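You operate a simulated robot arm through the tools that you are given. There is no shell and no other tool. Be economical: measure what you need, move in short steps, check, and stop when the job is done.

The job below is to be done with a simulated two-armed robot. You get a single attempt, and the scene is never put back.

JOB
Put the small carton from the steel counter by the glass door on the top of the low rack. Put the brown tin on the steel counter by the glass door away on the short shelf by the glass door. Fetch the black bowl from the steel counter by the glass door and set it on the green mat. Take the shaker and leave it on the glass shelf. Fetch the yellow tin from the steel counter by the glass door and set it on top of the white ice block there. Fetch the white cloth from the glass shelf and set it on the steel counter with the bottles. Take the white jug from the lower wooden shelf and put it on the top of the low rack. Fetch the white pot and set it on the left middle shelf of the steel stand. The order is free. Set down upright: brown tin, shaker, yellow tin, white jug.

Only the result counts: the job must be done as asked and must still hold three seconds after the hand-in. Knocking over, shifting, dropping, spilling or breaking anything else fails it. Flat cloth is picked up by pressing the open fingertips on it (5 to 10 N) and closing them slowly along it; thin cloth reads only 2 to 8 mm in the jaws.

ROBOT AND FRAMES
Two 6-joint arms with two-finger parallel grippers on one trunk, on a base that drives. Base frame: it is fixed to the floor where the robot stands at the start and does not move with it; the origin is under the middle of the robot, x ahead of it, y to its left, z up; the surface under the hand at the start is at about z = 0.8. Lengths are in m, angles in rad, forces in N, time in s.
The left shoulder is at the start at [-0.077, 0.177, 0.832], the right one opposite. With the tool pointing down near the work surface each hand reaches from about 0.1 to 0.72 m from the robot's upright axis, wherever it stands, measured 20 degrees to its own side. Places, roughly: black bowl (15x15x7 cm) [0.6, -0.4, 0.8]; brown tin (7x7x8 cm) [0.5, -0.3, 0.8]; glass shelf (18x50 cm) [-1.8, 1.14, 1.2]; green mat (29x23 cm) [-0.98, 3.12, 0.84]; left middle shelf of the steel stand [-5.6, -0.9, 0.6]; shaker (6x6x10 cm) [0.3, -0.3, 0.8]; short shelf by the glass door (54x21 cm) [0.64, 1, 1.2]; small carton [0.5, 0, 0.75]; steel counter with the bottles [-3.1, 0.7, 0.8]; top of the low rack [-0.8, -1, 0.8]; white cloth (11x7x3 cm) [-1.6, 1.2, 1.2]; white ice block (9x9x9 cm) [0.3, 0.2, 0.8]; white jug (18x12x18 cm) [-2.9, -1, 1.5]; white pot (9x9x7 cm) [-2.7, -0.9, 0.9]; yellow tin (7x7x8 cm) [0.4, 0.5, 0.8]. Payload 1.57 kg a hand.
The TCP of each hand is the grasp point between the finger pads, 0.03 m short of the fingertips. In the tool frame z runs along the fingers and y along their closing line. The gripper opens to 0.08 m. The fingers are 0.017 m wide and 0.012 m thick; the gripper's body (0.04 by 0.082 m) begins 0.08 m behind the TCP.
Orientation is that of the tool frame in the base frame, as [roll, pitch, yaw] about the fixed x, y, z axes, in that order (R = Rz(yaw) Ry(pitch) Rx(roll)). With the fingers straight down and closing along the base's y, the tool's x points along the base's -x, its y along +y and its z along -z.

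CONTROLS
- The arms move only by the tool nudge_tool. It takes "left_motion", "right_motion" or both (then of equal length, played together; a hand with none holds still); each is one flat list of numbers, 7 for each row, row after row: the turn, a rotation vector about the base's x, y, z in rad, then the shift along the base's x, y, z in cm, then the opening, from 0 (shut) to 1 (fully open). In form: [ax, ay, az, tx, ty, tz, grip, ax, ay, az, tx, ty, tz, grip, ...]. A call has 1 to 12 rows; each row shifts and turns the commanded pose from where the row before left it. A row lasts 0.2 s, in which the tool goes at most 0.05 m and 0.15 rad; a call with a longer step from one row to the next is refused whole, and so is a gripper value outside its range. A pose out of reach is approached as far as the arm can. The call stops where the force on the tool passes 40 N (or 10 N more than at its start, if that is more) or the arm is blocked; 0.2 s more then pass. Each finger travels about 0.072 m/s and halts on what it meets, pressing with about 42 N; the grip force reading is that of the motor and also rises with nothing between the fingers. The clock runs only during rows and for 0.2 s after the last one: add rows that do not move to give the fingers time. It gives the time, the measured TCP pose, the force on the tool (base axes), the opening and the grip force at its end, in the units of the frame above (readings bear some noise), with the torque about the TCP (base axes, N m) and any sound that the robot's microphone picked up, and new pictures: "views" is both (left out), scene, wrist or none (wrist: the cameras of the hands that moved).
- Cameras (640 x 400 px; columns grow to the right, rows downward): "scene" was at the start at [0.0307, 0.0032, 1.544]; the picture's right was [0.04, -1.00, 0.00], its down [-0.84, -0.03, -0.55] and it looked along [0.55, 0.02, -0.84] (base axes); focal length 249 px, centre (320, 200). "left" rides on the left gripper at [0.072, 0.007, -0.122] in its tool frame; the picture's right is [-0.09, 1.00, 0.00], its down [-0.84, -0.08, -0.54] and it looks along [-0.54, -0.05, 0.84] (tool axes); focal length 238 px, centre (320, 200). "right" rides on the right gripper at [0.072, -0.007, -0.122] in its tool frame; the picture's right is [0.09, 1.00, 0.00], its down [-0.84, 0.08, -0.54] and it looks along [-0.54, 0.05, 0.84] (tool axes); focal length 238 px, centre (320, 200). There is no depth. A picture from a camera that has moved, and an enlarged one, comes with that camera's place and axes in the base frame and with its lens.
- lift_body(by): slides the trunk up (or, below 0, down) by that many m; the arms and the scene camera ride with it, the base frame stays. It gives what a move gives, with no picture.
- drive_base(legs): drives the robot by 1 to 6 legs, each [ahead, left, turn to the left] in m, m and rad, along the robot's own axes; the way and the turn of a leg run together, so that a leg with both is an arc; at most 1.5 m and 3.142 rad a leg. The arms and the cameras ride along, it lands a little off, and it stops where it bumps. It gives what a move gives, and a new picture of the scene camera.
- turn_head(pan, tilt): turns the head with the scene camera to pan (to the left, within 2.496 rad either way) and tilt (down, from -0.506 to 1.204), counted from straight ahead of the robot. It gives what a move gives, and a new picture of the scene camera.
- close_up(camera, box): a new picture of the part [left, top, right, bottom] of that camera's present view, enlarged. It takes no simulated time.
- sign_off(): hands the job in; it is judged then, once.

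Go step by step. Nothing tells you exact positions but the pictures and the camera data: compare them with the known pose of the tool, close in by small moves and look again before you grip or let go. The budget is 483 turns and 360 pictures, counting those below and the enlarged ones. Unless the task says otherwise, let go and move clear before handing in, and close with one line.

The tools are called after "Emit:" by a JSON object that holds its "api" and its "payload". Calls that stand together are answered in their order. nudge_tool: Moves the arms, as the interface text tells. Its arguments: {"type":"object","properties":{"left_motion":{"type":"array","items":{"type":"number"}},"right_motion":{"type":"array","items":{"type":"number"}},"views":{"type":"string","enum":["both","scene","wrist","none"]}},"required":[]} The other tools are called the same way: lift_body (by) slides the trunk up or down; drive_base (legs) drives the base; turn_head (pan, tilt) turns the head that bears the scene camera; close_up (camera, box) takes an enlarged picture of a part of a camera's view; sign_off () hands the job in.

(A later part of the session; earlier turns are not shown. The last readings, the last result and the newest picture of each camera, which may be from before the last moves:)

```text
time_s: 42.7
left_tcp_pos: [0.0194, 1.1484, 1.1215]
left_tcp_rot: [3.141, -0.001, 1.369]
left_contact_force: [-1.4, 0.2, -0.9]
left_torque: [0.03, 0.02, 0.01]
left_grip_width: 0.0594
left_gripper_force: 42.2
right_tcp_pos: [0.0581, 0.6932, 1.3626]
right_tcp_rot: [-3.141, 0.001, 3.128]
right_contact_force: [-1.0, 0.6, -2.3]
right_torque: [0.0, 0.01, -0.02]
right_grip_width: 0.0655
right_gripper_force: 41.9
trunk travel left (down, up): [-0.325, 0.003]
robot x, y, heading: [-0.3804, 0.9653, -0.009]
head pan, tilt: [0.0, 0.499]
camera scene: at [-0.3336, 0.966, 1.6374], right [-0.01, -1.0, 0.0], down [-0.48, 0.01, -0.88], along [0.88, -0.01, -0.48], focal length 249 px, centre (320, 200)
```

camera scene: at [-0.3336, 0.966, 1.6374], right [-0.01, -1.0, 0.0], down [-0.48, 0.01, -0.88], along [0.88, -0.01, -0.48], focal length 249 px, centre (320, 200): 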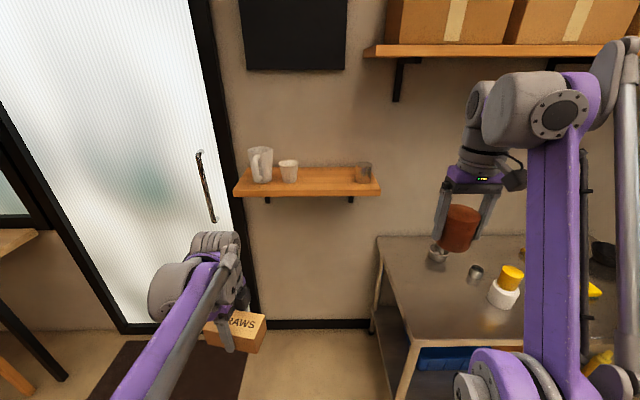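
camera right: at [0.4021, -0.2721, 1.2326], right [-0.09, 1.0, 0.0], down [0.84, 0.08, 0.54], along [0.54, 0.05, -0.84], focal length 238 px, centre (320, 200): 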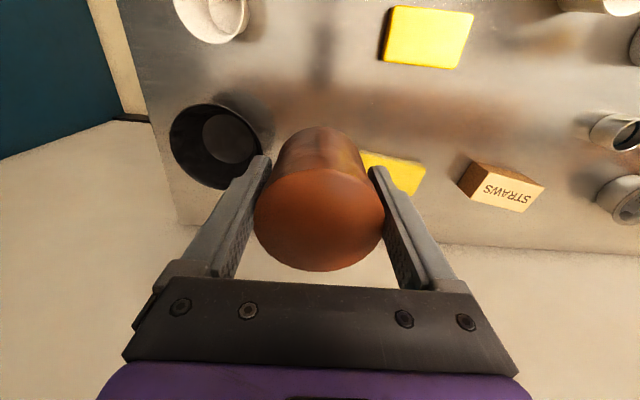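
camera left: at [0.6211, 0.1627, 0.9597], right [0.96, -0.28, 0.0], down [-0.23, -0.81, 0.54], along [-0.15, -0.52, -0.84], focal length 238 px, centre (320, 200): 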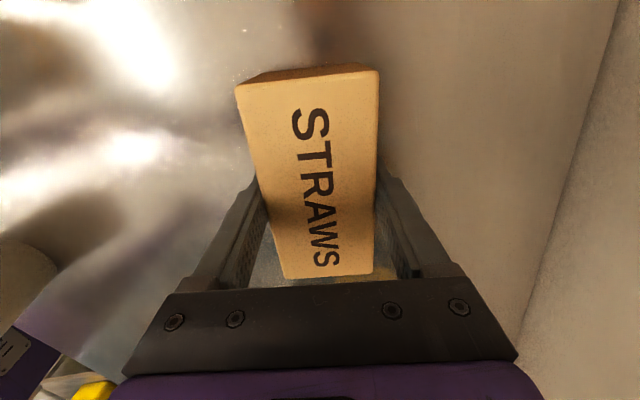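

It reaches. I bring the right hand inward and the left hand back so the shelf clears them.

Emit:
{"api": "nudge_tool", "payload": {"right_motion": [0, 0, 0, 0, 4, 0, 0, 0, 0, 0, 0, 4, 0, 0, 0, 0, 0, 0, 4, 0, 0, 0, 0, 0, 0, 4, 0, 0, 0, 0, 0, 0, 4, 0, 0, 0, 0, 0, 0, 0, 0, 0], "left_motion": [0, 0, 0, -2.5, 2.5, 0, 0, 0, 0, 0, -2.5, 2.5, 0, 0, 0, 0, 0, -2.5, 2.5, 0, 0, 0, 0, 0, -2.5, 2, 0, 0, 0, 0, 0, -2.5, 2, 0, 0, 0, 0, 0, 0, 0, 0, 0], "views": "none"}}

Emit:
{"api": "drive_base", "payload": {"legs": [[0.4, 0.0, 0.01]]}}

```text
time_s: 44.1
left_tcp_pos: [-0.1041, 1.2604, 1.1219]
left_tcp_rot: [-3.141, 0.001, 1.37]
left_contact_force: [-0.2, 0.1, -0.7]
left_torque: [-0.02, 0.0, -0.02]
left_grip_width: 0.0593
left_gripper_force: 41.9
right_tcp_pos: [0.0586, 0.8919, 1.3619]
right_tcp_rot: [-3.14, 0.0, 3.128]
right_contact_force: [0.3, 1.0, -2.1]
right_torque: [0.02, 0.01, 0.01]
right_grip_width: 0.0654
right_gripper_force: 42.0
trunk travel left (down, up): [-0.325, 0.003]
robot x, y, heading: [-0.3877, 0.9657, -0.011]
head pan, tilt: [0.0, 0.499]
```

```text
time_s: 46.6
left_tcp_pos: [0.2869, 1.2674, 1.1218]
left_tcp_rot: [3.141, -0.001, 1.388]
left_contact_force: [0.0, 0.1, -0.7]
left_torque: [0.04, 0.0, 0.0]
left_grip_width: 0.0593
left_gripper_force: 42.2
right_tcp_pos: [0.4563, 0.9023, 1.3605]
right_tcp_rot: [3.141, -0.001, -3.134]
right_contact_force: [-0.7, 0.9, -1.9]
right_torque: [0.02, 0.02, 0.01]
right_grip_width: 0.0655
right_gripper_force: 42.5
trunk travel left (down, up): [-0.325, 0.003]
robot x, y, heading: [0.0139, 0.9707, 0.005]
head pan, tilt: [0.0, 0.499]
camera scene: at [0.0639, 0.9658, 1.6372], right [0.01, -1.0, 0.0], down [-0.48, 0.0, -0.88], along [0.88, 0.01, -0.48], focal length 249 px, centre (320, 200)
```

scene: 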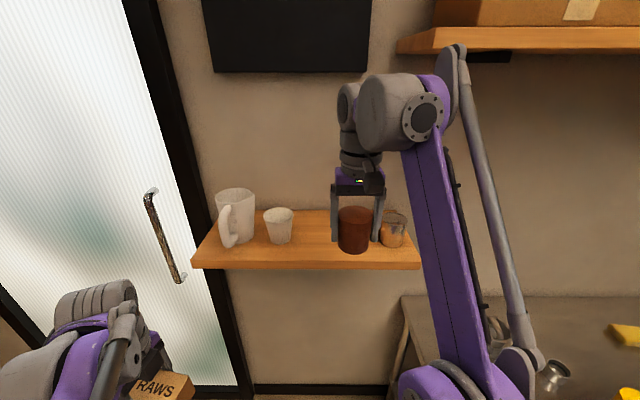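

I enlarge the shelf to get its height by comparing with the earlier picture.

Emit:
{"api": "close_up", "payload": {"camera": "scene", "box": [180, 180, 440, 290]}}

Emit:
{"api": "close_up", "payload": {"camera": "right", "box": [0, 0, 640, 400]}}

```text
2.46 times, centred on (310, 235) of scene
camera zoom: at [0.0639, 0.9658, 1.6372], right [0.01, -1.0, 0.0], down [-0.48, 0.0, -0.88], along [0.88, 0.01, -0.48], focal length 612 px, centre (345, 114)
```

zoom: 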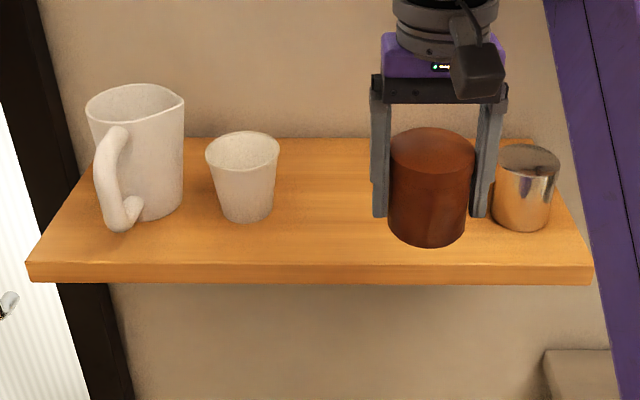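

```text
1.00 times, centred on (320, 200) of right (not enlarged: the box is as wide or as high as the picture)
camera zoom: at [0.3843, 0.8953, 1.4825], right [-0.1, 0.99, 0.0], down [0.84, 0.08, 0.54], along [0.54, 0.05, -0.84], focal length 238 px, centre (320, 200)
```

zoom: 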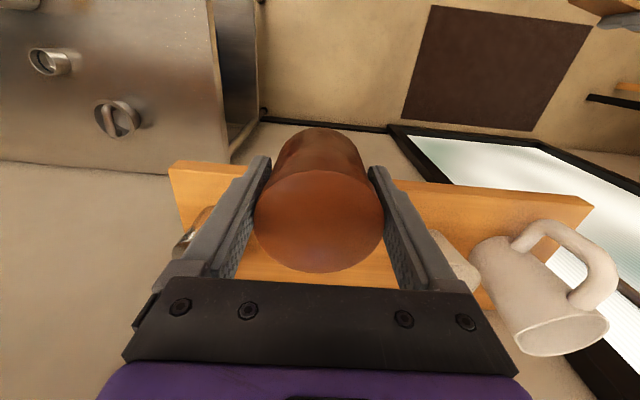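

Shelf top is about z 1.23; the gap's middle is y ≈ 0.922. I drive 0.1 m closer, then move the tin in over the shelf.

Emit:
{"api": "drive_base", "payload": {"legs": [[0.1, 0.0, 0.0]]}}

```text
time_s: 47.8
left_tcp_pos: [0.3848, 1.2678, 1.1227]
left_tcp_rot: [3.141, 0.0, 1.39]
left_contact_force: [-0.1, 0.3, -1.9]
left_torque: [0.0, -0.01, 0.01]
left_grip_width: 0.0594
left_gripper_force: 42.1
right_tcp_pos: [0.5547, 0.9032, 1.3603]
right_tcp_rot: [3.141, 0.0, -3.133]
right_contact_force: [-0.2, -0.1, -1.4]
right_torque: [-0.04, 0.01, 0.0]
right_grip_width: 0.0652
right_gripper_force: 42.0
trunk travel left (down, up): [-0.325, 0.003]
robot x, y, heading: [0.1129, 0.967, 0.006]
head pan, tilt: [0.0, 0.499]
camera scene: at [0.1624, 0.9667, 1.6371], right [0.01, -1.0, 0.0], down [-0.48, 0.0, -0.88], along [0.88, 0.01, -0.48], focal length 249 px, centre (320, 200)
```

scene: 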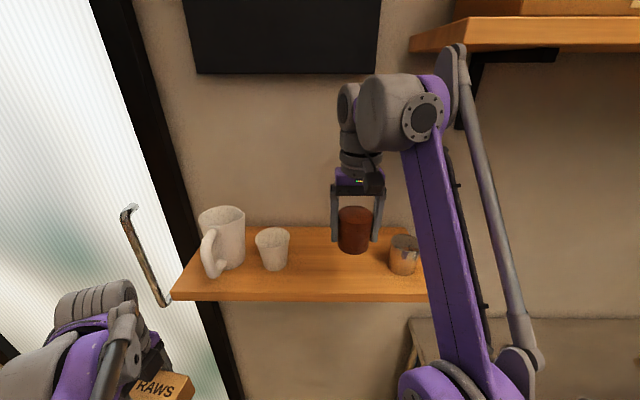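

Now over the shelf; I move +4 cm in x, +2 cm in y and lower.

Emit:
{"api": "nudge_tool", "payload": {"right_motion": [0, 0, 0, 2, 1, 0, 0, 0, 0, 0, 2, 1, 0, 0, 0, 0, 0, 0, 0, -2.5, 0, 0, 0, 0, 0, 0, -2.5, 0, 0, 0, 0, 0, 0, 0, 0], "views": "both"}}

```text
time_s: 49.0
left_tcp_pos: [0.3865, 1.2689, 1.1226]
left_tcp_rot: [-3.14, -0.001, 1.392]
left_contact_force: [0.6, 0.0, -0.8]
left_torque: [0.0, 0.01, 0.0]
left_grip_width: 0.0594
left_gripper_force: 42.3
right_tcp_pos: [0.5799, 0.92, 1.2897]
right_tcp_rot: [-3.141, 0.001, -3.134]
right_contact_force: [-0.6, -0.1, -2.5]
right_torque: [-0.03, 0.01, 0.02]
right_grip_width: 0.0655
right_gripper_force: 42.1
right hand out of reach, approached as far as the arm can: row 1, 2
trunk travel left (down, up): [-0.325, 0.003]
robot x, y, heading: [0.1166, 0.9663, 0.01]
head pan, tilt: [0.0, 0.499]
camera scene: at [0.1638, 0.9668, 1.6374], right [0.01, -1.0, 0.0], down [-0.48, 0.0, -0.88], along [0.88, 0.01, -0.48], focal length 249 px, centre (320, 200)
camera right: at [0.508, 0.9131, 1.4113], right [-0.1, 0.99, 0.0], down [0.84, 0.09, 0.54], along [0.54, 0.06, -0.84], focal length 238 px, centre (320, 200)
```

scene: 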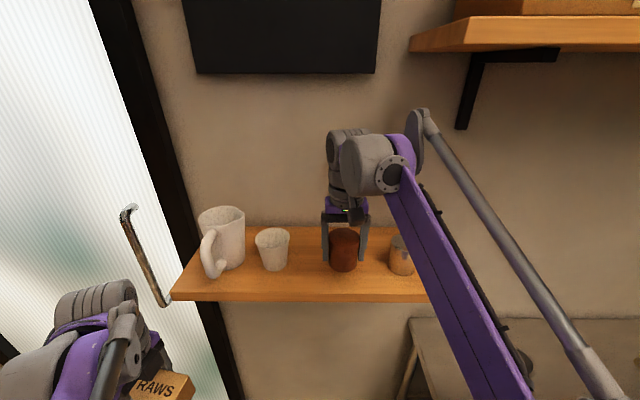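
right: 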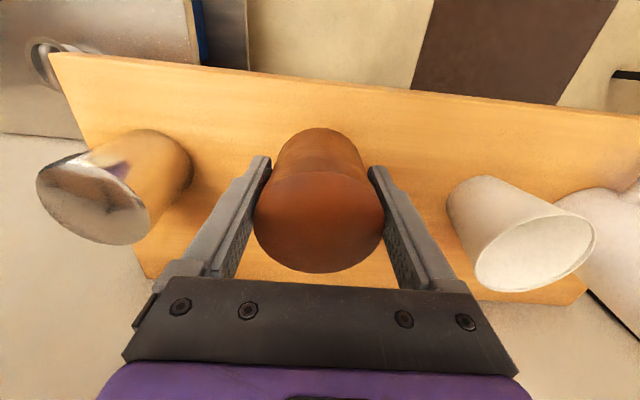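

The tin is over the shelf with free space on both sides. I lower in small steps to contact.

Emit:
{"api": "nudge_tool", "payload": {"right_motion": [0, 0, 0, 1, 0, 0, 0, 0, 0, 0, 0, 0, -0.4, 0, 0, 0, 0, 0, 0, 0, 0], "views": "none"}}

Emit:
{"api": "nudge_tool", "payload": {"right_motion": [0, 0, 0, 0, 0, -0.4, 0, 0, 0, 0, 0, 0, 0, 0], "views": "none"}}

Emit:
{"api": "nudge_tool", "payload": {"right_motion": [0, 0, 0, 0, 0, -0.4, 0, 0, 0, 0, 0, 0, 0, 0], "views": "none"}}

```text
time_s: 49.8
left_tcp_pos: [0.386, 1.2668, 1.1235]
left_tcp_rot: [3.142, 0.0, 1.392]
left_contact_force: [-0.8, 0.0, -1.2]
left_torque: [-0.01, 0.01, 0.03]
left_grip_width: 0.0595
left_gripper_force: 42.0
right_tcp_pos: [0.5907, 0.9191, 1.2863]
right_tcp_rot: [3.141, 0.0, -3.133]
right_contact_force: [0.9, -0.1, -1.9]
right_torque: [-0.02, -0.01, -0.01]
right_grip_width: 0.0653
right_gripper_force: 41.7
trunk travel left (down, up): [-0.325, 0.003]
robot x, y, heading: [0.1124, 0.969, 0.012]
head pan, tilt: [0.0, 0.499]
```

```text
time_s: 50.4
left_tcp_pos: [0.3857, 1.2683, 1.1233]
left_tcp_rot: [3.141, -0.002, 1.391]
left_contact_force: [0.1, -0.6, -0.6]
left_torque: [-0.01, 0.0, 0.03]
left_grip_width: 0.0595
left_gripper_force: 41.8
right_tcp_pos: [0.5901, 0.9189, 1.2816]
right_tcp_rot: [3.141, 0.001, -3.133]
right_contact_force: [-0.9, -0.4, -2.2]
right_torque: [0.01, 0.0, -0.03]
right_grip_width: 0.0654
right_gripper_force: 42.2
trunk travel left (down, up): [-0.325, 0.003]
robot x, y, heading: [0.1158, 0.967, 0.007]
head pan, tilt: [0.0, 0.499]
```

```text
time_s: 51.0
left_tcp_pos: [0.3847, 1.2683, 1.1238]
left_tcp_rot: [3.14, 0.0, 1.391]
left_contact_force: [0.1, -0.5, -1.2]
left_torque: [0.01, 0.02, 0.01]
left_grip_width: 0.0591
left_gripper_force: 41.9
right_tcp_pos: [0.5906, 0.9188, 1.2795]
right_tcp_rot: [-3.141, 0.0, -3.133]
right_contact_force: [0.4, -0.4, -0.7]
right_torque: [0.01, -0.01, 0.03]
right_grip_width: 0.0653
right_gripper_force: 42.4
trunk travel left (down, up): [-0.325, 0.003]
robot x, y, heading: [0.1117, 0.9663, 0.008]
head pan, tilt: [0.0, 0.499]
```

Not yet in contact; I continue downward.

Emit:
{"api": "nudge_tool", "payload": {"right_motion": [0, 0, 0, 0, 0, -0.3, 0, 0, 0, 0, 0, 0, 0, 0], "views": "none"}}

Emit:
{"api": "nudge_tool", "payload": {"right_motion": [0, 0, 0, 0, 0, -0.3, 0, 0, 0, 0, 0, 0, 0, 0], "views": "none"}}

```text
time_s: 51.6
left_tcp_pos: [0.3857, 1.2676, 1.1226]
left_tcp_rot: [-3.141, 0.001, 1.392]
left_contact_force: [0.7, 0.0, -0.5]
left_torque: [0.0, 0.04, -0.01]
left_grip_width: 0.0594
left_gripper_force: 41.8
right_tcp_pos: [0.591, 0.919, 1.2759]
right_tcp_rot: [-3.141, -0.001, -3.131]
right_contact_force: [-0.1, 0.2, -2.3]
right_torque: [0.02, -0.01, -0.01]
right_grip_width: 0.0652
right_gripper_force: 41.3
trunk travel left (down, up): [-0.325, 0.003]
robot x, y, heading: [0.1117, 0.9681, 0.01]
head pan, tilt: [0.0, 0.499]
```

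```text
time_s: 52.2
left_tcp_pos: [0.3859, 1.2689, 1.1227]
left_tcp_rot: [3.14, -0.001, 1.391]
left_contact_force: [1.1, 0.0, -2.0]
left_torque: [0.02, -0.02, 0.03]
left_grip_width: 0.0596
left_gripper_force: 42.5
right_tcp_pos: [0.5906, 0.9192, 1.2739]
right_tcp_rot: [3.141, 0.0, -3.134]
right_contact_force: [0.1, 0.4, -1.9]
right_torque: [0.05, 0.04, -0.02]
right_grip_width: 0.0652
right_gripper_force: 41.8
trunk travel left (down, up): [-0.325, 0.003]
robot x, y, heading: [0.1126, 0.9643, 0.008]
head pan, tilt: [0.0, 0.499]
```

Emit:
{"api": "nudge_tool", "payload": {"right_motion": [0, 0, 0, 0, 0, -0.25, 0, 0, 0, 0, 0, 0, -0.25, 0, 0, 0, 0, 0, 0, 0, 0], "views": "none"}}

Emit:
{"api": "nudge_tool", "payload": {"right_motion": [0, 0, 0, 0, 0, -0.25, 0, 0, 0, 0, 0, 0, 0, 0], "views": "both"}}

```text
time_s: 53.0
left_tcp_pos: [0.3858, 1.2687, 1.1232]
left_tcp_rot: [3.14, -0.002, 1.391]
left_contact_force: [-0.9, 0.6, -1.0]
left_torque: [0.03, 0.01, -0.04]
left_grip_width: 0.0591
left_gripper_force: 42.0
right_tcp_pos: [0.5905, 0.9195, 1.2679]
right_tcp_rot: [-3.141, 0.0, -3.134]
right_contact_force: [0.1, 0.9, -2.6]
right_torque: [-0.02, 0.0, 0.02]
right_grip_width: 0.0654
right_gripper_force: 41.8
trunk travel left (down, up): [-0.325, 0.003]
robot x, y, heading: [0.1147, 0.9703, 0.006]
head pan, tilt: [0.0, 0.499]
```

```text
time_s: 53.6
left_tcp_pos: [0.3854, 1.2679, 1.1228]
left_tcp_rot: [3.141, -0.002, 1.391]
left_contact_force: [0.1, -0.5, -0.5]
left_torque: [0.04, 0.0, 0.0]
left_grip_width: 0.0594
left_gripper_force: 41.8
right_tcp_pos: [0.592, 0.9193, 1.2659]
right_tcp_rot: [-3.142, 0.002, -3.133]
right_contact_force: [0.0, -0.5, -1.5]
right_torque: [-0.02, 0.06, 0.03]
right_grip_width: 0.0653
right_gripper_force: 42.0
trunk travel left (down, up): [-0.325, 0.003]
robot x, y, heading: [0.1175, 0.9663, 0.007]
head pan, tilt: [0.0, 0.499]
camera scene: at [0.1636, 0.9667, 1.6373], right [0.01, -1.0, 0.0], down [-0.48, 0.0, -0.88], along [0.88, 0.01, -0.48], focal length 249 px, centre (320, 200)
camera right: at [0.5189, 0.9131, 1.3881], right [-0.1, 0.99, 0.0], down [0.84, 0.09, 0.54], along [0.54, 0.06, -0.84], focal length 238 px, centre (320, 200)
```

scene: 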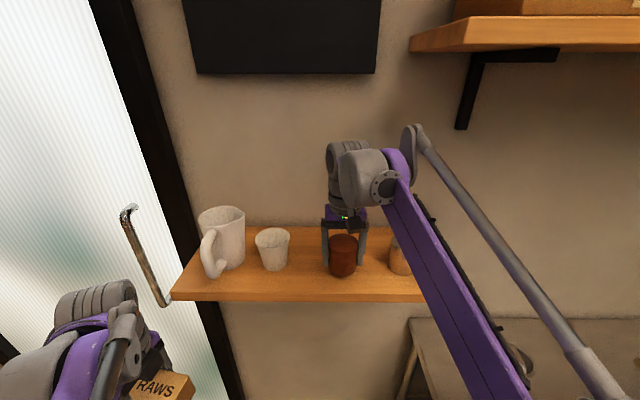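
right: 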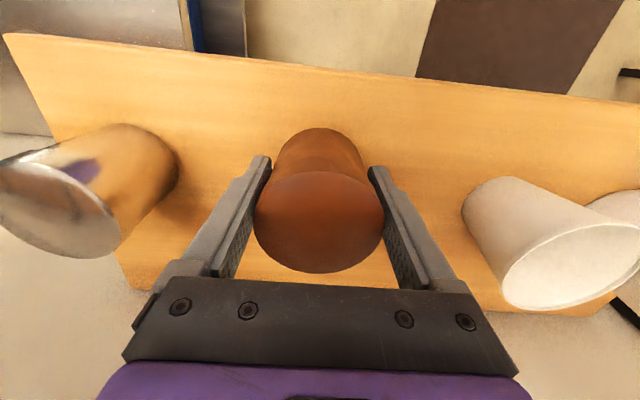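

Still some gap. I go on down with 2 mm rows and the automatic force stop.

Emit:
{"api": "nudge_tool", "payload": {"right_motion": [0, 0, 0, 0, 0, -0.2, 0, 0, 0, 0, 0, 0, -0.2, 0, 0, 0, 0, 0, 0, -0.2, 0, 0, 0, 0, 0, 0, -0.2, 0, 0, 0, 0, 0, 0, -0.2, 0, 0, 0, 0, 0, 0, -0.2, 0, 0, 0, 0, 0, 0, -0.2, 0, 0, 0, 0, 0, 0, -0.2, 0], "views": "none"}}

```text
time_s: 55.4
left_tcp_pos: [0.3857, 1.2685, 1.1239]
left_tcp_rot: [3.141, 0.0, 1.391]
left_contact_force: [-0.4, 0.8, -0.8]
left_torque: [0.0, -0.02, 0.02]
left_grip_width: 0.0594
left_gripper_force: 42.2
right_tcp_pos: [0.5894, 0.9199, 1.2506]
right_tcp_rot: [-3.141, 0.001, -3.131]
right_contact_force: [6.5, 0.5, 31.9]
right_torque: [0.0, -0.01, -0.01]
right_grip_width: 0.0657
right_gripper_force: 41.7
trunk travel left (down, up): [-0.325, 0.003]
robot x, y, heading: [0.1119, 0.9637, 0.011]
head pan, tilt: [0.0, 0.499]
```

Contact at TCP 1.25. I ease off, open, and rise.

Emit:
{"api": "nudge_tool", "payload": {"right_motion": [0, 0, 0, 0, 0, 0.25, 0, 0, 0, 0, 0, 0, 0, 0.9, 0, 0, 0, 0, 0, 0, 1, 0, 0, 0, 0, 0, 0, 1, 0, 0, 0, 0, 0, 2, 1, 0, 0, 0, 0, 0, 3, 1, 0, 0, 0, 0, 0, 3, 1, 0, 0, 0, -2, 0, 2, 1], "views": "both"}}

```text
time_s: 57.2
left_tcp_pos: [0.3845, 1.2679, 1.1231]
left_tcp_rot: [3.141, -0.001, 1.391]
left_contact_force: [-0.4, -0.5, -1.0]
left_torque: [-0.02, -0.04, -0.01]
left_grip_width: 0.0595
left_gripper_force: 42.2
right_tcp_pos: [0.5711, 0.9193, 1.3489]
right_tcp_rot: [-3.141, 0.002, -3.135]
right_contact_force: [-0.6, 0.0, 1.3]
right_torque: [0.02, -0.03, -0.01]
right_grip_width: 0.0803
right_gripper_force: 0.1
trunk travel left (down, up): [-0.325, 0.003]
robot x, y, heading: [0.1148, 0.9659, 0.009]
head pan, tilt: [0.0, 0.499]
camera scene: at [0.1617, 0.9666, 1.6374], right [0.01, -1.0, 0.0], down [-0.48, 0.0, -0.88], along [0.88, 0.01, -0.48], focal length 249 px, centre (320, 200)
camera right: at [0.4977, 0.9124, 1.4705], right [-0.1, 0.99, 0.0], down [0.84, 0.08, 0.54], along [0.54, 0.05, -0.84], focal length 238 px, centre (320, 200)
```

scene: 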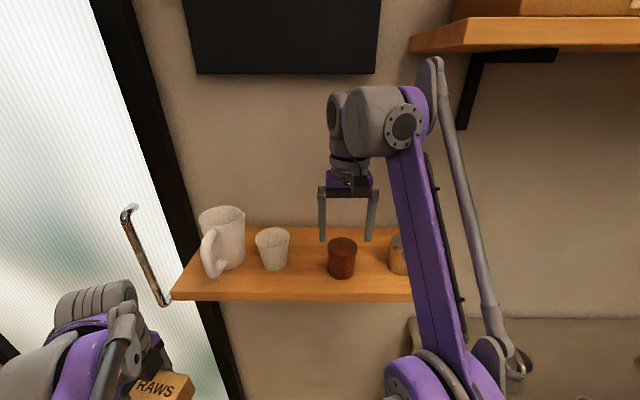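
right: 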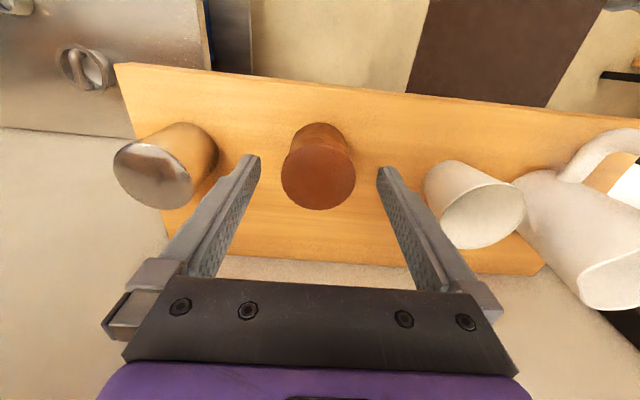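

The brown tin is on the shelf. I back off, tuck the right hand, and drive towards the low rack with the carton.

Emit:
{"api": "drive_base", "payload": {"legs": [[-0.45, 0, 0]]}}

Emit:
{"api": "nudge_tool", "payload": {"right_motion": [0, 0, 0, -2, -4, 0, 1, 0, 0, 0, -1, -4, -2, 1, 0, 0, 0, 0, -4, -3, 1, 0, 0, 0, 0, -4, -3, 1, 0, 0, 0, 0, -3, -4, 1, 0, 0, 0, 0, 0, -4, 1, 0, 0, 0, 0, 0, -4, 1], "views": "none"}}

Emit:
{"api": "drive_base", "payload": {"legs": [[-0.25, -1.15, 0], [0, 0, -1.571]]}}

```text
time_s: 60.0
left_tcp_pos: [-0.0779, 1.2636, 1.1242]
left_tcp_rot: [3.141, -0.001, 1.385]
left_contact_force: [-0.3, 0.9, -2.1]
left_torque: [0.0, 0.0, 0.04]
left_grip_width: 0.0593
left_gripper_force: 42.5
right_tcp_pos: [0.1056, 0.9145, 1.3484]
right_tcp_rot: [-3.141, -0.001, -3.137]
right_contact_force: [-0.1, -0.1, 0.6]
right_torque: [0.01, -0.03, 0.0]
right_grip_width: 0.08
right_gripper_force: 0.1
trunk travel left (down, up): [-0.325, 0.003]
robot x, y, heading: [-0.3494, 0.9654, 0.003]
head pan, tilt: [0.0, 0.499]
camera scene: at [-0.302, 0.9634, 1.6375], right [0.0, -1.0, 0.0], down [-0.48, 0.0, -0.88], along [0.88, 0.0, -0.48], focal length 249 px, centre (320, 200)
```

scene: 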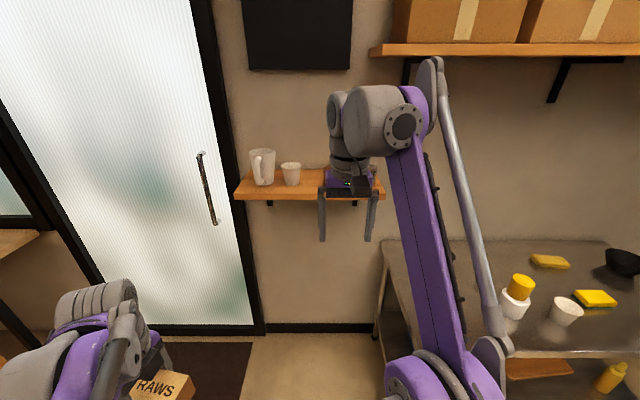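

```text
time_s: 61.5
left_tcp_pos: [-0.0786, 1.2645, 1.1236]
left_tcp_rot: [3.141, 0.0, 1.387]
left_contact_force: [-0.7, -0.1, -1.1]
left_torque: [0.02, 0.0, 0.03]
left_grip_width: 0.0592
left_gripper_force: 42.1
right_tcp_pos: [0.0768, 0.7245, 1.1493]
right_tcp_rot: [3.141, -0.002, -3.138]
right_contact_force: [0.2, -0.5, -0.1]
right_torque: [0.02, 0.01, 0.03]
right_grip_width: 0.08
right_gripper_force: 0.2
trunk travel left (down, up): [-0.325, 0.003]
robot x, y, heading: [-0.3512, 0.9618, 0.006]
head pan, tilt: [0.0, 0.499]
```

```text
time_s: 75.9
left_tcp_pos: [-0.3119, -0.4858, 1.1231]
left_tcp_rot: [3.14, 0.0, -0.196]
left_contact_force: [0.6, -0.9, -1.2]
left_torque: [-0.03, 0.02, 0.04]
left_grip_width: 0.0594
left_gripper_force: 41.7
right_tcp_pos: [-0.8531, -0.6357, 1.1499]
right_tcp_rot: [-3.141, 0.0, 1.565]
right_contact_force: [0.3, 0.2, 0.3]
right_torque: [0.02, -0.02, 0.03]
right_grip_width: 0.0798
right_gripper_force: 0.0
trunk travel left (down, up): [-0.325, 0.003]
robot x, y, heading: [-0.6101, -0.2093, -1.574]
head pan, tilt: [0.0, 0.499]
camera scene: at [-0.6096, -0.2564, 1.6374], right [-1.0, 0.01, 0.0], down [0.0, 0.48, -0.88], along [0.0, -0.88, -0.48], focal length 249 px, centre (320, 200)
```

scene: 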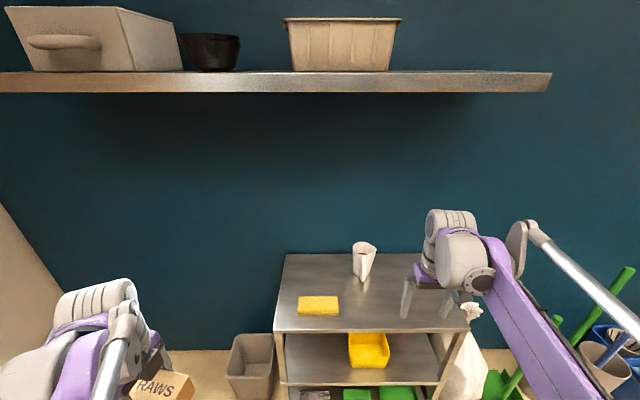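

I see the rack top (x -1.13 to -0.44, y -1.22 to -0.81, z ≈ 0.8) with a sponge in front and a small jug. I'll put the carton behind the sponge, near (-0.58, -1.11). I lower the trunk and drive closer.

Emit:
{"api": "lift_body", "payload": {"by": -0.05}}

Emit:
{"api": "drive_base", "payload": {"legs": [[0.27, -0.09, 0]]}}

Emit:
{"api": "turn_head", "payload": {"pan": 0.0, "tilt": 0.85}}

```text
time_s: 76.8
left_tcp_pos: [-0.3119, -0.4858, 1.0734]
left_tcp_rot: [3.141, 0.0, -0.195]
left_contact_force: [0.6, 0.6, -0.8]
left_torque: [-0.04, -0.01, 0.01]
left_grip_width: 0.0595
left_gripper_force: 41.4
right_tcp_pos: [-0.8527, -0.637, 1.0998]
right_tcp_rot: [-3.141, 0.001, 1.564]
right_contact_force: [-0.5, -0.4, -1.2]
right_torque: [0.04, -0.02, 0.0]
right_grip_width: 0.08
right_gripper_force: 0.1
trunk travel left (down, up): [-0.275, 0.053]
robot x, y, heading: [-0.6094, -0.2092, -1.58]
head pan, tilt: [0.0, 0.499]
```

```text
time_s: 78.8
left_tcp_pos: [-0.4021, -0.7614, 1.0724]
left_tcp_rot: [-3.141, 0.001, -0.191]
left_contact_force: [-0.3, 0.4, -1.5]
left_torque: [0.02, -0.01, 0.03]
left_grip_width: 0.0594
left_gripper_force: 42.1
right_tcp_pos: [-0.9423, -0.9133, 1.0996]
right_tcp_rot: [-3.141, 0.0, 1.568]
right_contact_force: [0.8, 0.1, -0.5]
right_torque: [0.03, 0.01, -0.02]
right_grip_width: 0.0799
right_gripper_force: 0.1
trunk travel left (down, up): [-0.275, 0.053]
robot x, y, heading: [-0.7021, -0.4841, -1.571]
head pan, tilt: [0.0, 0.499]
camera scene: at [-0.6994, -0.536, 1.5844], right [-1.0, 0.0, 0.0], down [0.0, 0.48, -0.88], along [0.0, -0.88, -0.48], focal length 249 px, centre (320, 200)
```

scene: 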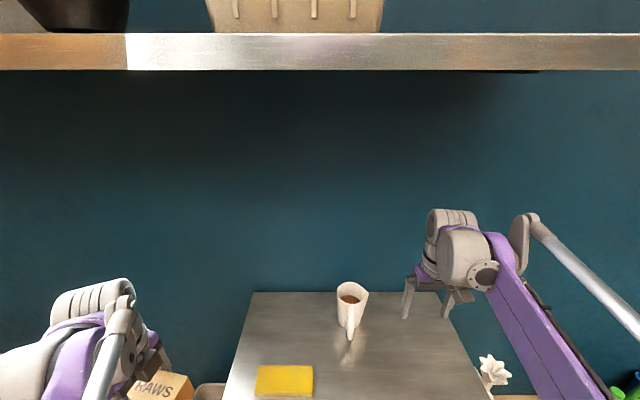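

```text
time_s: 79.7
left_tcp_pos: [-0.4026, -0.7616, 1.0728]
left_tcp_rot: [3.14, 0.001, -0.193]
left_contact_force: [0.6, -0.1, -1.9]
left_torque: [-0.01, 0.01, -0.01]
left_grip_width: 0.0594
left_gripper_force: 41.9
right_tcp_pos: [-0.9434, -0.9142, 1.0993]
right_tcp_rot: [-3.141, 0.0, 1.567]
right_contact_force: [0.7, -0.8, -0.3]
right_torque: [-0.03, 0.0, -0.02]
right_grip_width: 0.0799
right_gripper_force: 0.1
trunk travel left (down, up): [-0.275, 0.053]
robot x, y, heading: [-0.7013, -0.4878, -1.572]
head pan, tilt: [0.0, 0.85]
camera scene: at [-0.6992, -0.523, 1.5545], right [-1.0, 0.0, 0.0], down [0.0, 0.75, -0.66], along [0.0, -0.66, -0.75], focal length 249 px, centre (320, 200)
```

scene: 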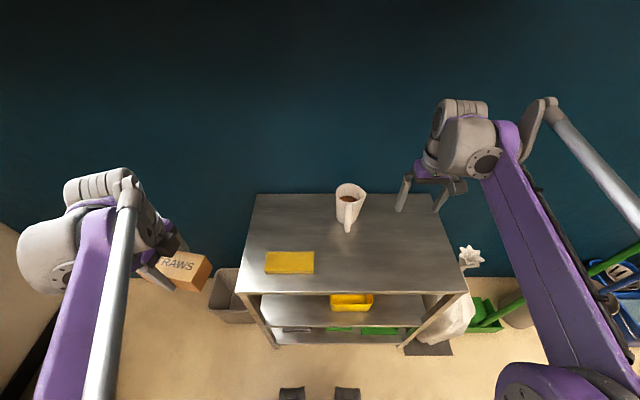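

Rack plan confirmed; I carry the carton to (-0.56, -1.10) above the rack.

Emit:
{"api": "nudge_tool", "payload": {"left_motion": [0, 0, 0.024, -1.97, -4.24, 0, 0, 0, 0, 0.024, -1.97, -4.24, 0, 0, 0, 0, 0.024, -1.97, -4.24, 0, 0, 0, 0, 0.024, -1.97, -4.24, 0, 0, 0, 0, 0.024, -1.97, -4.24, 0, 0, 0, 0, 0.024, -1.97, -4.24, 0, 0, 0, 0, 0.024, -1.97, -4.24, 0, 0, 0, 0, 0.024, -1.97, -4.24, 0, 0, 0, 0, 0, 0, 0, -4.5, 0, 0, 0, 0, 0, 0, -4.5, 0, 0, 0, 0, 0, 0, -4, 0, 0, 0, 0, 0, 0, 0, 0], "views": "both"}}

```text
time_s: 82.3
left_tcp_pos: [-0.5562, -1.0985, 0.9438]
left_tcp_rot: [-3.141, 0.001, 0.001]
left_contact_force: [-0.5, 0.6, -1.4]
left_torque: [0.01, 0.0, 0.0]
left_grip_width: 0.0594
left_gripper_force: 42.1
right_tcp_pos: [-0.9421, -0.9132, 1.0999]
right_tcp_rot: [-3.141, 0.0, 1.568]
right_contact_force: [0.5, -0.2, -0.3]
right_torque: [0.02, -0.01, -0.01]
right_grip_width: 0.0799
right_gripper_force: 0.1
trunk travel left (down, up): [-0.275, 0.053]
robot x, y, heading: [-0.704, -0.4867, -1.575]
head pan, tilt: [0.0, 0.85]
camera scene: at [-0.6994, -0.5229, 1.5545], right [-1.0, 0.0, 0.0], down [0.0, 0.75, -0.66], along [0.0, -0.66, -0.75], focal length 249 px, centre (320, 200)
camera left: at [-0.4853, -1.1049, 1.0659], right [-0.09, -1.0, 0.0], down [-0.84, 0.08, 0.54], along [-0.54, 0.05, -0.84], focal length 238 px, centre (320, 200)
```

scene: 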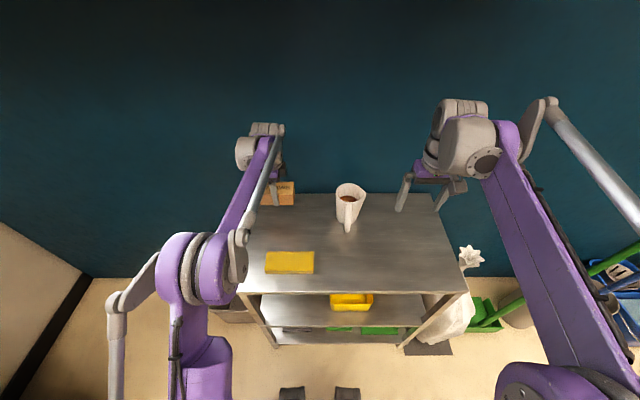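
left: 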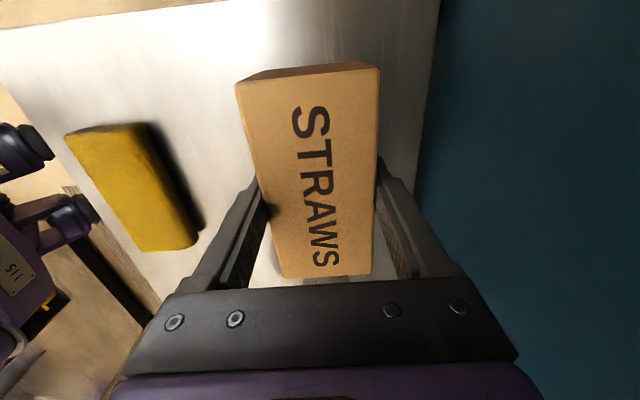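

All clear around; I lower to contact.

Emit:
{"api": "nudge_tool", "payload": {"left_motion": [0, 0, 0, 0, 0, -4, 0, 0, 0, 0, 0, 0, -3, 0, 0, 0, 0, 0, 0, -0.3, 0, 0, 0, 0, 0, 0, -0.3, 0, 0, 0, 0, 0, 0, -0.3, 0, 0, 0, 0, 0, 0, -0.3, 0, 0, 0, 0, 0, 0, -0.3, 0, 0, 0, 0, 0, 0, -0.3, 0, 0, 0, 0, 0, 0, -0.3, 0, 0, 0, 0, 0, 0, -0.3, 0, 0, 0, 0, 0, 0, -0.3, 0, 0, 0, 0, 0, 0, -0.3, 0], "views": "none"}}

```text
time_s: 84.3
left_tcp_pos: [-0.5586, -1.1006, 0.8551]
left_tcp_rot: [3.139, -0.001, 0.002]
left_contact_force: [0.9, -2.8, 24.7]
left_torque: [0.25, 0.07, 0.0]
left_grip_width: 0.0595
left_gripper_force: 41.7
right_tcp_pos: [-0.9417, -0.9125, 1.1005]
right_tcp_rot: [-3.141, 0.002, 1.568]
right_contact_force: [-0.1, 0.5, -1.0]
right_torque: [-0.02, 0.01, 0.01]
right_grip_width: 0.0802
right_gripper_force: 0.1
trunk travel left (down, up): [-0.275, 0.053]
robot x, y, heading: [-0.7024, -0.4868, -1.573]
head pan, tilt: [0.0, 0.85]
stopped in row 10 (left hand): the force on the tool passed its limit at 41 N (the readings are from after the stop); the commanded pose is now the measured one
```

Contact at the rack top (z ≈ 0.814). I release and rise.

Emit:
{"api": "nudge_tool", "payload": {"left_motion": [0, 0, 0, 0, 0, 0.15, 0, 0, 0, 0, 0, 0, 0, 0.9, 0, 0, 0, 0, 0, 0, 1, 0, 0, 0, 0, 0, 0, 1, 0, 0, 0, 0, 0, 2, 1, 0, 0, 0, 0, 0, 4, 1, 0, 0, 0, 0, 0, 4, 1, 0, 0, 0, 0, 0, 4, 1, 0, 0, 0, 1, 4, 4, 1, 0, 0, 0, 1, 4.5, 2, 1, 0, 0, 0, 1, 4.5, 0, 1, 0, 0, 0, 1, 4.5, 0, 1], "views": "scene"}}

```text
refused: row 9 steps farther than a row can; nothing moved
```

Emit:
{"api": "nudge_tool", "payload": {"left_motion": [0, 0, 0, 0, 0, 0.15, 0, 0, 0, 0, 0, 0, 0, 0.9, 0, 0, 0, 0, 0, 0, 1, 0, 0, 0, 0, 0, 0, 1, 0, 0, 0, 0, 0, 2, 1, 0, 0, 0, 0, 0, 4, 1, 0, 0, 0, 0, 0, 4, 1, 0, 0, 0, 0, 0, 4, 1, 0, 0, 0, 1, 2, 4, 1, 0, 0, 0, 1, 4, 2, 1, 0, 0, 0, 1, 4.5, 0, 1, 0, 0, 0, 1, 4.5, 0, 1], "views": "scene"}}

```text
time_s: 86.9
left_tcp_pos: [-0.5212, -0.9511, 1.0594]
left_tcp_rot: [3.138, 0.001, 0.002]
left_contact_force: [-0.2, 0.5, 0.4]
left_torque: [0.01, -0.01, 0.0]
left_grip_width: 0.0801
left_gripper_force: 0.1
right_tcp_pos: [-0.9419, -0.9122, 1.0998]
right_tcp_rot: [-3.141, 0.004, 1.567]
right_contact_force: [0.9, 0.3, 0.2]
right_torque: [-0.06, 0.02, -0.05]
right_grip_width: 0.0798
right_gripper_force: 0.0
trunk travel left (down, up): [-0.275, 0.053]
robot x, y, heading: [-0.6999, -0.4899, -1.571]
head pan, tilt: [0.0, 0.85]
camera scene: at [-0.6991, -0.5213, 1.5544], right [-1.0, 0.0, 0.0], down [0.0, 0.75, -0.66], along [0.0, -0.66, -0.75], focal length 249 px, centre (320, 200)
```

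scene: 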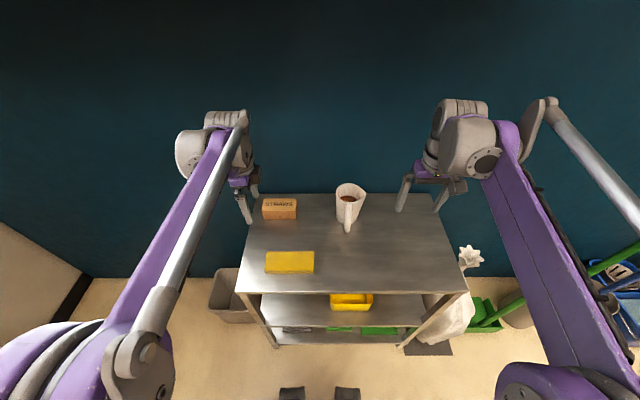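

The carton lies on the rack. I back off and return to the counter for the shaker and bowl.

Emit:
{"api": "drive_base", "payload": {"legs": [[-0.35, 0, 0], [0, 0, 1.571], [0.45, -0.15, 0]]}}

Emit:
{"api": "nudge_tool", "payload": {"left_motion": [0, 0, 0.145, 0, 0, 0.5, 1, 0, 0, 0.145, 0, 0, 0.5, 1, 0, 0, 0.145, 0, 0, 0.5, 1, 0, 0, 0.145, 0, 0, 0.5, 1, 0, 0, 0.145, 0, 0, 0.5, 1, 0, 0, 0.145, 0, 0, 0.5, 1, 0, 0, 0.145, 0, 0, 0.5, 1, 0, 0, 0.145, 0, 0, 0.5, 1, 0, 0, 0.145, 0, 0, 0.5, 1, 0, 0, 0.145, 0, 0, 0.5, 1, 0, 0, 0.12, 0, 0, 0.5, 1], "views": "none"}}

Emit:
{"api": "turn_head", "payload": {"pan": 0.0, "tilt": 0.75}}

```text
time_s: 95.3
left_tcp_pos: [0.1995, -0.1355, 1.0587]
left_tcp_rot: [3.139, -0.001, 1.543]
left_contact_force: [-0.7, -0.5, 0.3]
left_torque: [0.0, -0.02, 0.0]
left_grip_width: 0.0801
left_gripper_force: 0.1
right_tcp_pos: [0.1491, -0.5531, 1.0999]
right_tcp_rot: [-3.141, 0.001, 3.109]
right_contact_force: [0.6, -1.1, 0.4]
right_torque: [-0.01, 0.03, 0.02]
right_grip_width: 0.0802
right_gripper_force: 0.0
trunk travel left (down, up): [-0.275, 0.053]
robot x, y, heading: [-0.2726, -0.301, -0.032]
head pan, tilt: [0.0, 0.85]
camera scene: at [-0.2325, -0.3014, 1.5544], right [-0.03, -1.0, 0.0], down [-0.75, 0.02, -0.66], along [0.66, -0.02, -0.75], focal length 249 px, centre (320, 200)
```

scene: 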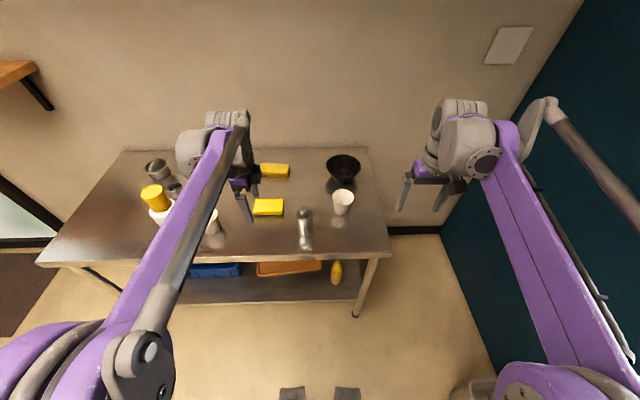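

```text
time_s: 97.7
left_tcp_pos: [0.1998, -0.1353, 1.1153]
left_tcp_rot: [3.14, -0.001, 3.115]
left_contact_force: [0.8, -0.7, -0.7]
left_torque: [-0.02, 0.02, -0.01]
left_grip_width: 0.0802
left_gripper_force: 0.1
right_tcp_pos: [0.1496, -0.5529, 1.1011]
right_tcp_rot: [-3.141, 0.0, 3.11]
right_contact_force: [-0.4, 0.3, 0.4]
right_torque: [-0.05, 0.01, 0.02]
right_grip_width: 0.0802
right_gripper_force: 0.0
trunk travel left (down, up): [-0.275, 0.053]
robot x, y, heading: [-0.2708, -0.2992, -0.031]
head pan, tilt: [0.0, 0.85]
```

```text
time_s: 98.3
left_tcp_pos: [0.2004, -0.1352, 1.1129]
left_tcp_rot: [3.14, -0.002, 3.112]
left_contact_force: [0.2, -0.1, 1.1]
left_torque: [0.02, 0.02, 0.0]
left_grip_width: 0.0801
left_gripper_force: 0.0
right_tcp_pos: [0.1491, -0.5545, 1.1001]
right_tcp_rot: [3.141, -0.001, 3.111]
right_contact_force: [0.4, 0.6, -0.1]
right_torque: [0.06, 0.01, -0.01]
right_grip_width: 0.0799
right_gripper_force: 0.1
trunk travel left (down, up): [-0.275, 0.053]
robot x, y, heading: [-0.2704, -0.3002, -0.032]
head pan, tilt: [0.0, 0.75]
camera scene: at [-0.2278, -0.3015, 1.5624], right [-0.03, -1.0, 0.0], down [-0.68, 0.02, -0.73], along [0.73, -0.02, -0.68], focal length 249 px, centre (320, 200)
```

scene: 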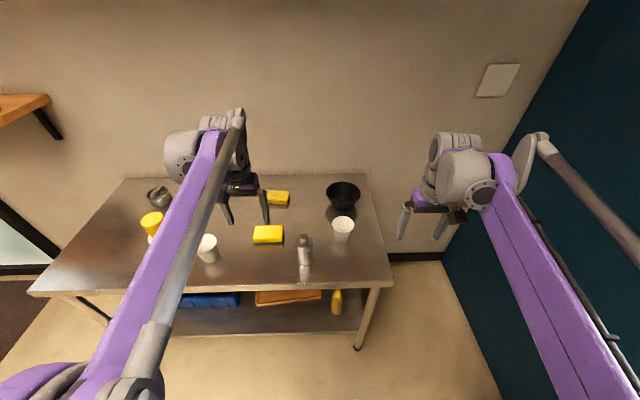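

The shaker stands near (0.275, -0.263), the bowl beyond it. I drive 0.25 m forward, straightening the heading.

Emit:
{"api": "drive_base", "payload": {"legs": [[0.25, -0.02, 0.03]]}}

Emit:
{"api": "turn_head", "payload": {"pan": 0.0, "tilt": 0.95}}

```text
time_s: 100.2
left_tcp_pos: [0.438, -0.1453, 1.1141]
left_tcp_rot: [3.14, 0.0, -3.136]
left_contact_force: [-0.5, 0.5, 0.2]
left_torque: [-0.02, -0.02, 0.01]
left_grip_width: 0.08
left_gripper_force: 0.0
right_tcp_pos: [0.4022, -0.5638, 1.1001]
right_tcp_rot: [-3.141, 0.0, -3.139]
right_contact_force: [-0.4, -0.1, -0.3]
right_torque: [-0.01, 0.01, 0.02]
right_grip_width: 0.0801
right_gripper_force: 0.0
trunk travel left (down, up): [-0.275, 0.053]
robot x, y, heading: [-0.0206, -0.3251, -0.003]
head pan, tilt: [0.0, 0.75]
camera scene: at [0.0165, -0.3242, 1.5624], right [0.0, -1.0, 0.0], down [-0.68, 0.0, -0.73], along [0.73, 0.0, -0.68], focal length 249 px, centre (320, 200)
```

scene: 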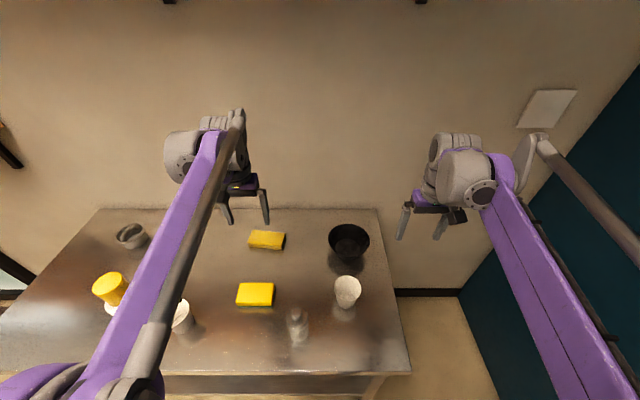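

```text
time_s: 100.9
left_tcp_pos: [0.4392, -0.1436, 1.1134]
left_tcp_rot: [3.139, -0.002, -3.137]
left_contact_force: [0.4, 0.1, -0.2]
left_torque: [0.02, -0.01, 0.03]
left_grip_width: 0.08
left_gripper_force: 0.2
right_tcp_pos: [0.4019, -0.5655, 1.0995]
right_tcp_rot: [-3.142, 0.001, -3.14]
right_contact_force: [0.5, 0.3, -0.5]
right_torque: [0.0, 0.0, 0.01]
right_grip_width: 0.0799
right_gripper_force: 0.0
trunk travel left (down, up): [-0.275, 0.053]
robot x, y, heading: [-0.0278, -0.3231, -0.0]
head pan, tilt: [0.0, 0.949]
camera scene: at [0.0066, -0.3242, 1.547], right [0.0, -1.0, 0.0], down [-0.81, 0.0, -0.58], along [0.58, 0.0, -0.81], focal length 249 px, centre (320, 200)
```

scene: 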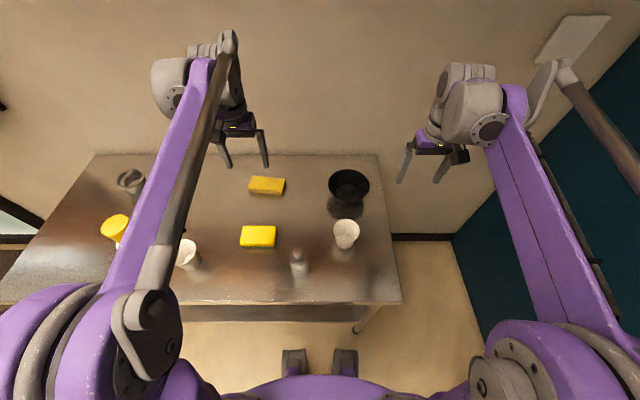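

Emit:
{"api": "close_up", "payload": {"camera": "scene", "box": [240, 150, 400, 290]}}

```text
2.86 times, centred on (320, 220) of scene
camera zoom: at [0.0066, -0.3242, 1.547], right [0.0, -1.0, 0.0], down [-0.81, 0.0, -0.58], along [0.58, 0.0, -0.81], focal length 710 px, centre (320, 143)
```

zoom: 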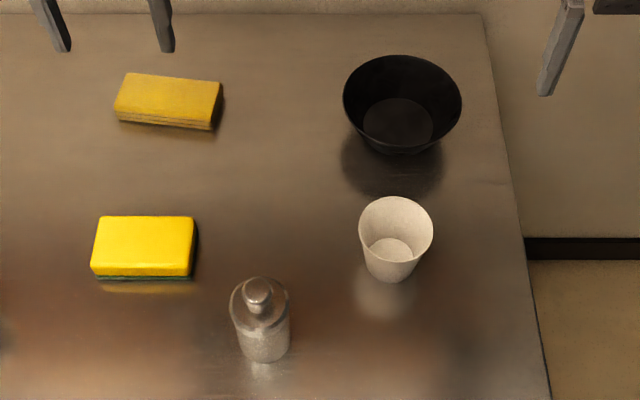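

The shaker is around (0.28, -0.265). The left hand goes over it.

Emit:
{"api": "nudge_tool", "payload": {"left_motion": [0, 0, 0, -3.2, -2.4, -1.8, 1, 0, 0, 0, -3.2, -2.4, -1.8, 1, 0, 0, 0, -3.2, -2.4, -1.8, 1, 0, 0, 0, -3.2, -2.4, -1.8, 1, 0, 0, 0, -3.2, -2.4, -1.8, 1, 0, 0, 0, 0, 0, 0, 1], "views": "wrist"}}

Emit:
{"api": "close_up", "payload": {"camera": "left", "box": [220, 20, 420, 220]}}

```text
time_s: 102.3
left_tcp_pos: [0.2803, -0.2617, 1.0271]
left_tcp_rot: [3.141, -0.002, -3.137]
left_contact_force: [0.5, -0.3, -0.1]
left_torque: [0.01, -0.01, -0.02]
left_grip_width: 0.0801
left_gripper_force: 0.1
right_tcp_pos: [0.4025, -0.5646, 1.0993]
right_tcp_rot: [3.142, 0.0, -3.14]
right_contact_force: [0.1, -0.5, 0.0]
right_torque: [-0.03, -0.02, 0.03]
right_grip_width: 0.08
right_gripper_force: 0.1
trunk travel left (down, up): [-0.275, 0.053]
robot x, y, heading: [-0.0275, -0.323, 0.003]
head pan, tilt: [0.0, 0.949]
camera left: at [0.2086, -0.2544, 1.149], right [0.09, 1.0, 0.0], down [0.84, -0.07, 0.54], along [0.54, -0.05, -0.84], focal length 238 px, centre (320, 200)
```

left: 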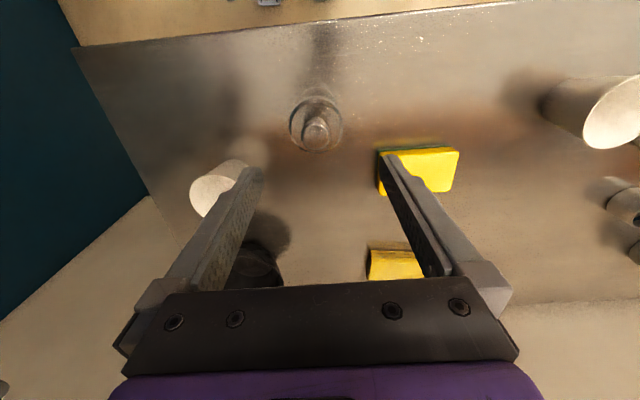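

```text
2.00 times, centred on (320, 120) of left
camera zoom: at [0.2086, -0.2544, 1.149], right [0.09, 1.0, 0.0], down [0.84, -0.07, 0.54], along [0.54, -0.05, -0.84], focal length 477 px, centre (320, 360)
```

zoom: 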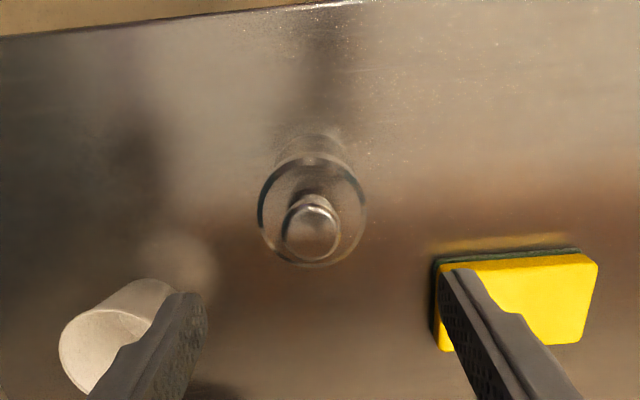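

Shaker centre about (0.278, -0.266). I come down part way and check again.

Emit:
{"api": "nudge_tool", "payload": {"left_motion": [0, 0, 0, -0.2, -0.4, -4, 1, 0, 0, 0, 0, 0, -3.5, 1, 0, 0, 0, 0, 0, 0, 1], "views": "wrist"}}

Emit:
{"api": "close_up", "payload": {"camera": "scene", "box": [220, 200, 380, 300]}}

```text
time_s: 103.1
left_tcp_pos: [0.2801, -0.2659, 0.9515]
left_tcp_rot: [3.141, 0.0, -3.135]
left_contact_force: [0.3, 0.0, 0.0]
left_torque: [-0.07, 0.02, -0.03]
left_grip_width: 0.0799
left_gripper_force: 0.1
right_tcp_pos: [0.4005, -0.5638, 1.101]
right_tcp_rot: [3.141, -0.002, -3.14]
right_contact_force: [-0.7, 0.8, 0.1]
right_torque: [-0.02, -0.04, 0.01]
right_grip_width: 0.0799
right_gripper_force: 0.1
trunk travel left (down, up): [-0.275, 0.053]
robot x, y, heading: [-0.0253, -0.3211, -0.001]
head pan, tilt: [0.0, 0.949]
camera left: at [0.2088, -0.2592, 1.0733], right [0.09, 1.0, 0.0], down [0.84, -0.07, 0.54], along [0.54, -0.05, -0.84], focal length 238 px, centre (320, 200)
```

left: 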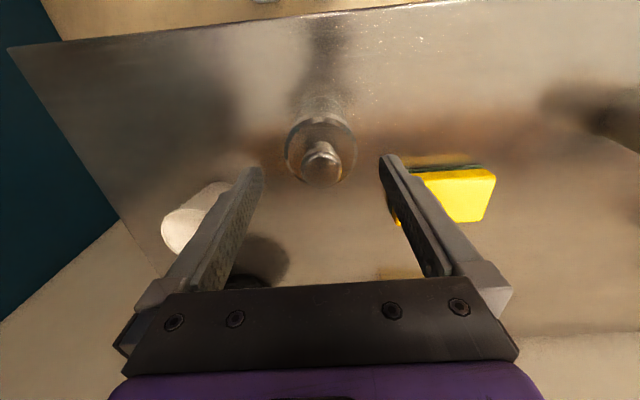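

```text
4.00 times, centred on (300, 250) of scene
camera zoom: at [0.0061, -0.3242, 1.5469], right [0.0, -1.0, 0.0], down [-0.81, 0.0, -0.58], along [0.58, 0.0, -0.81], focal length 995 px, centre (400, 0)
```

zoom: 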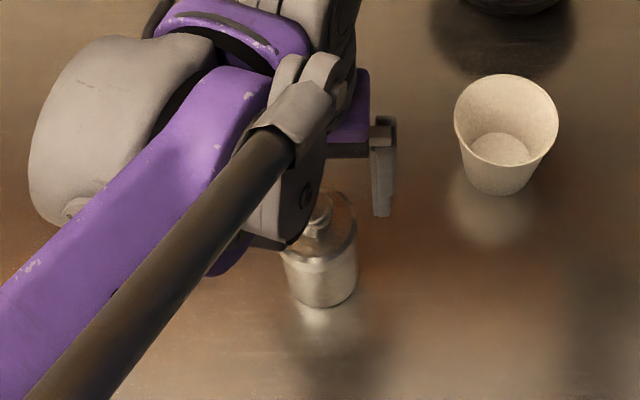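

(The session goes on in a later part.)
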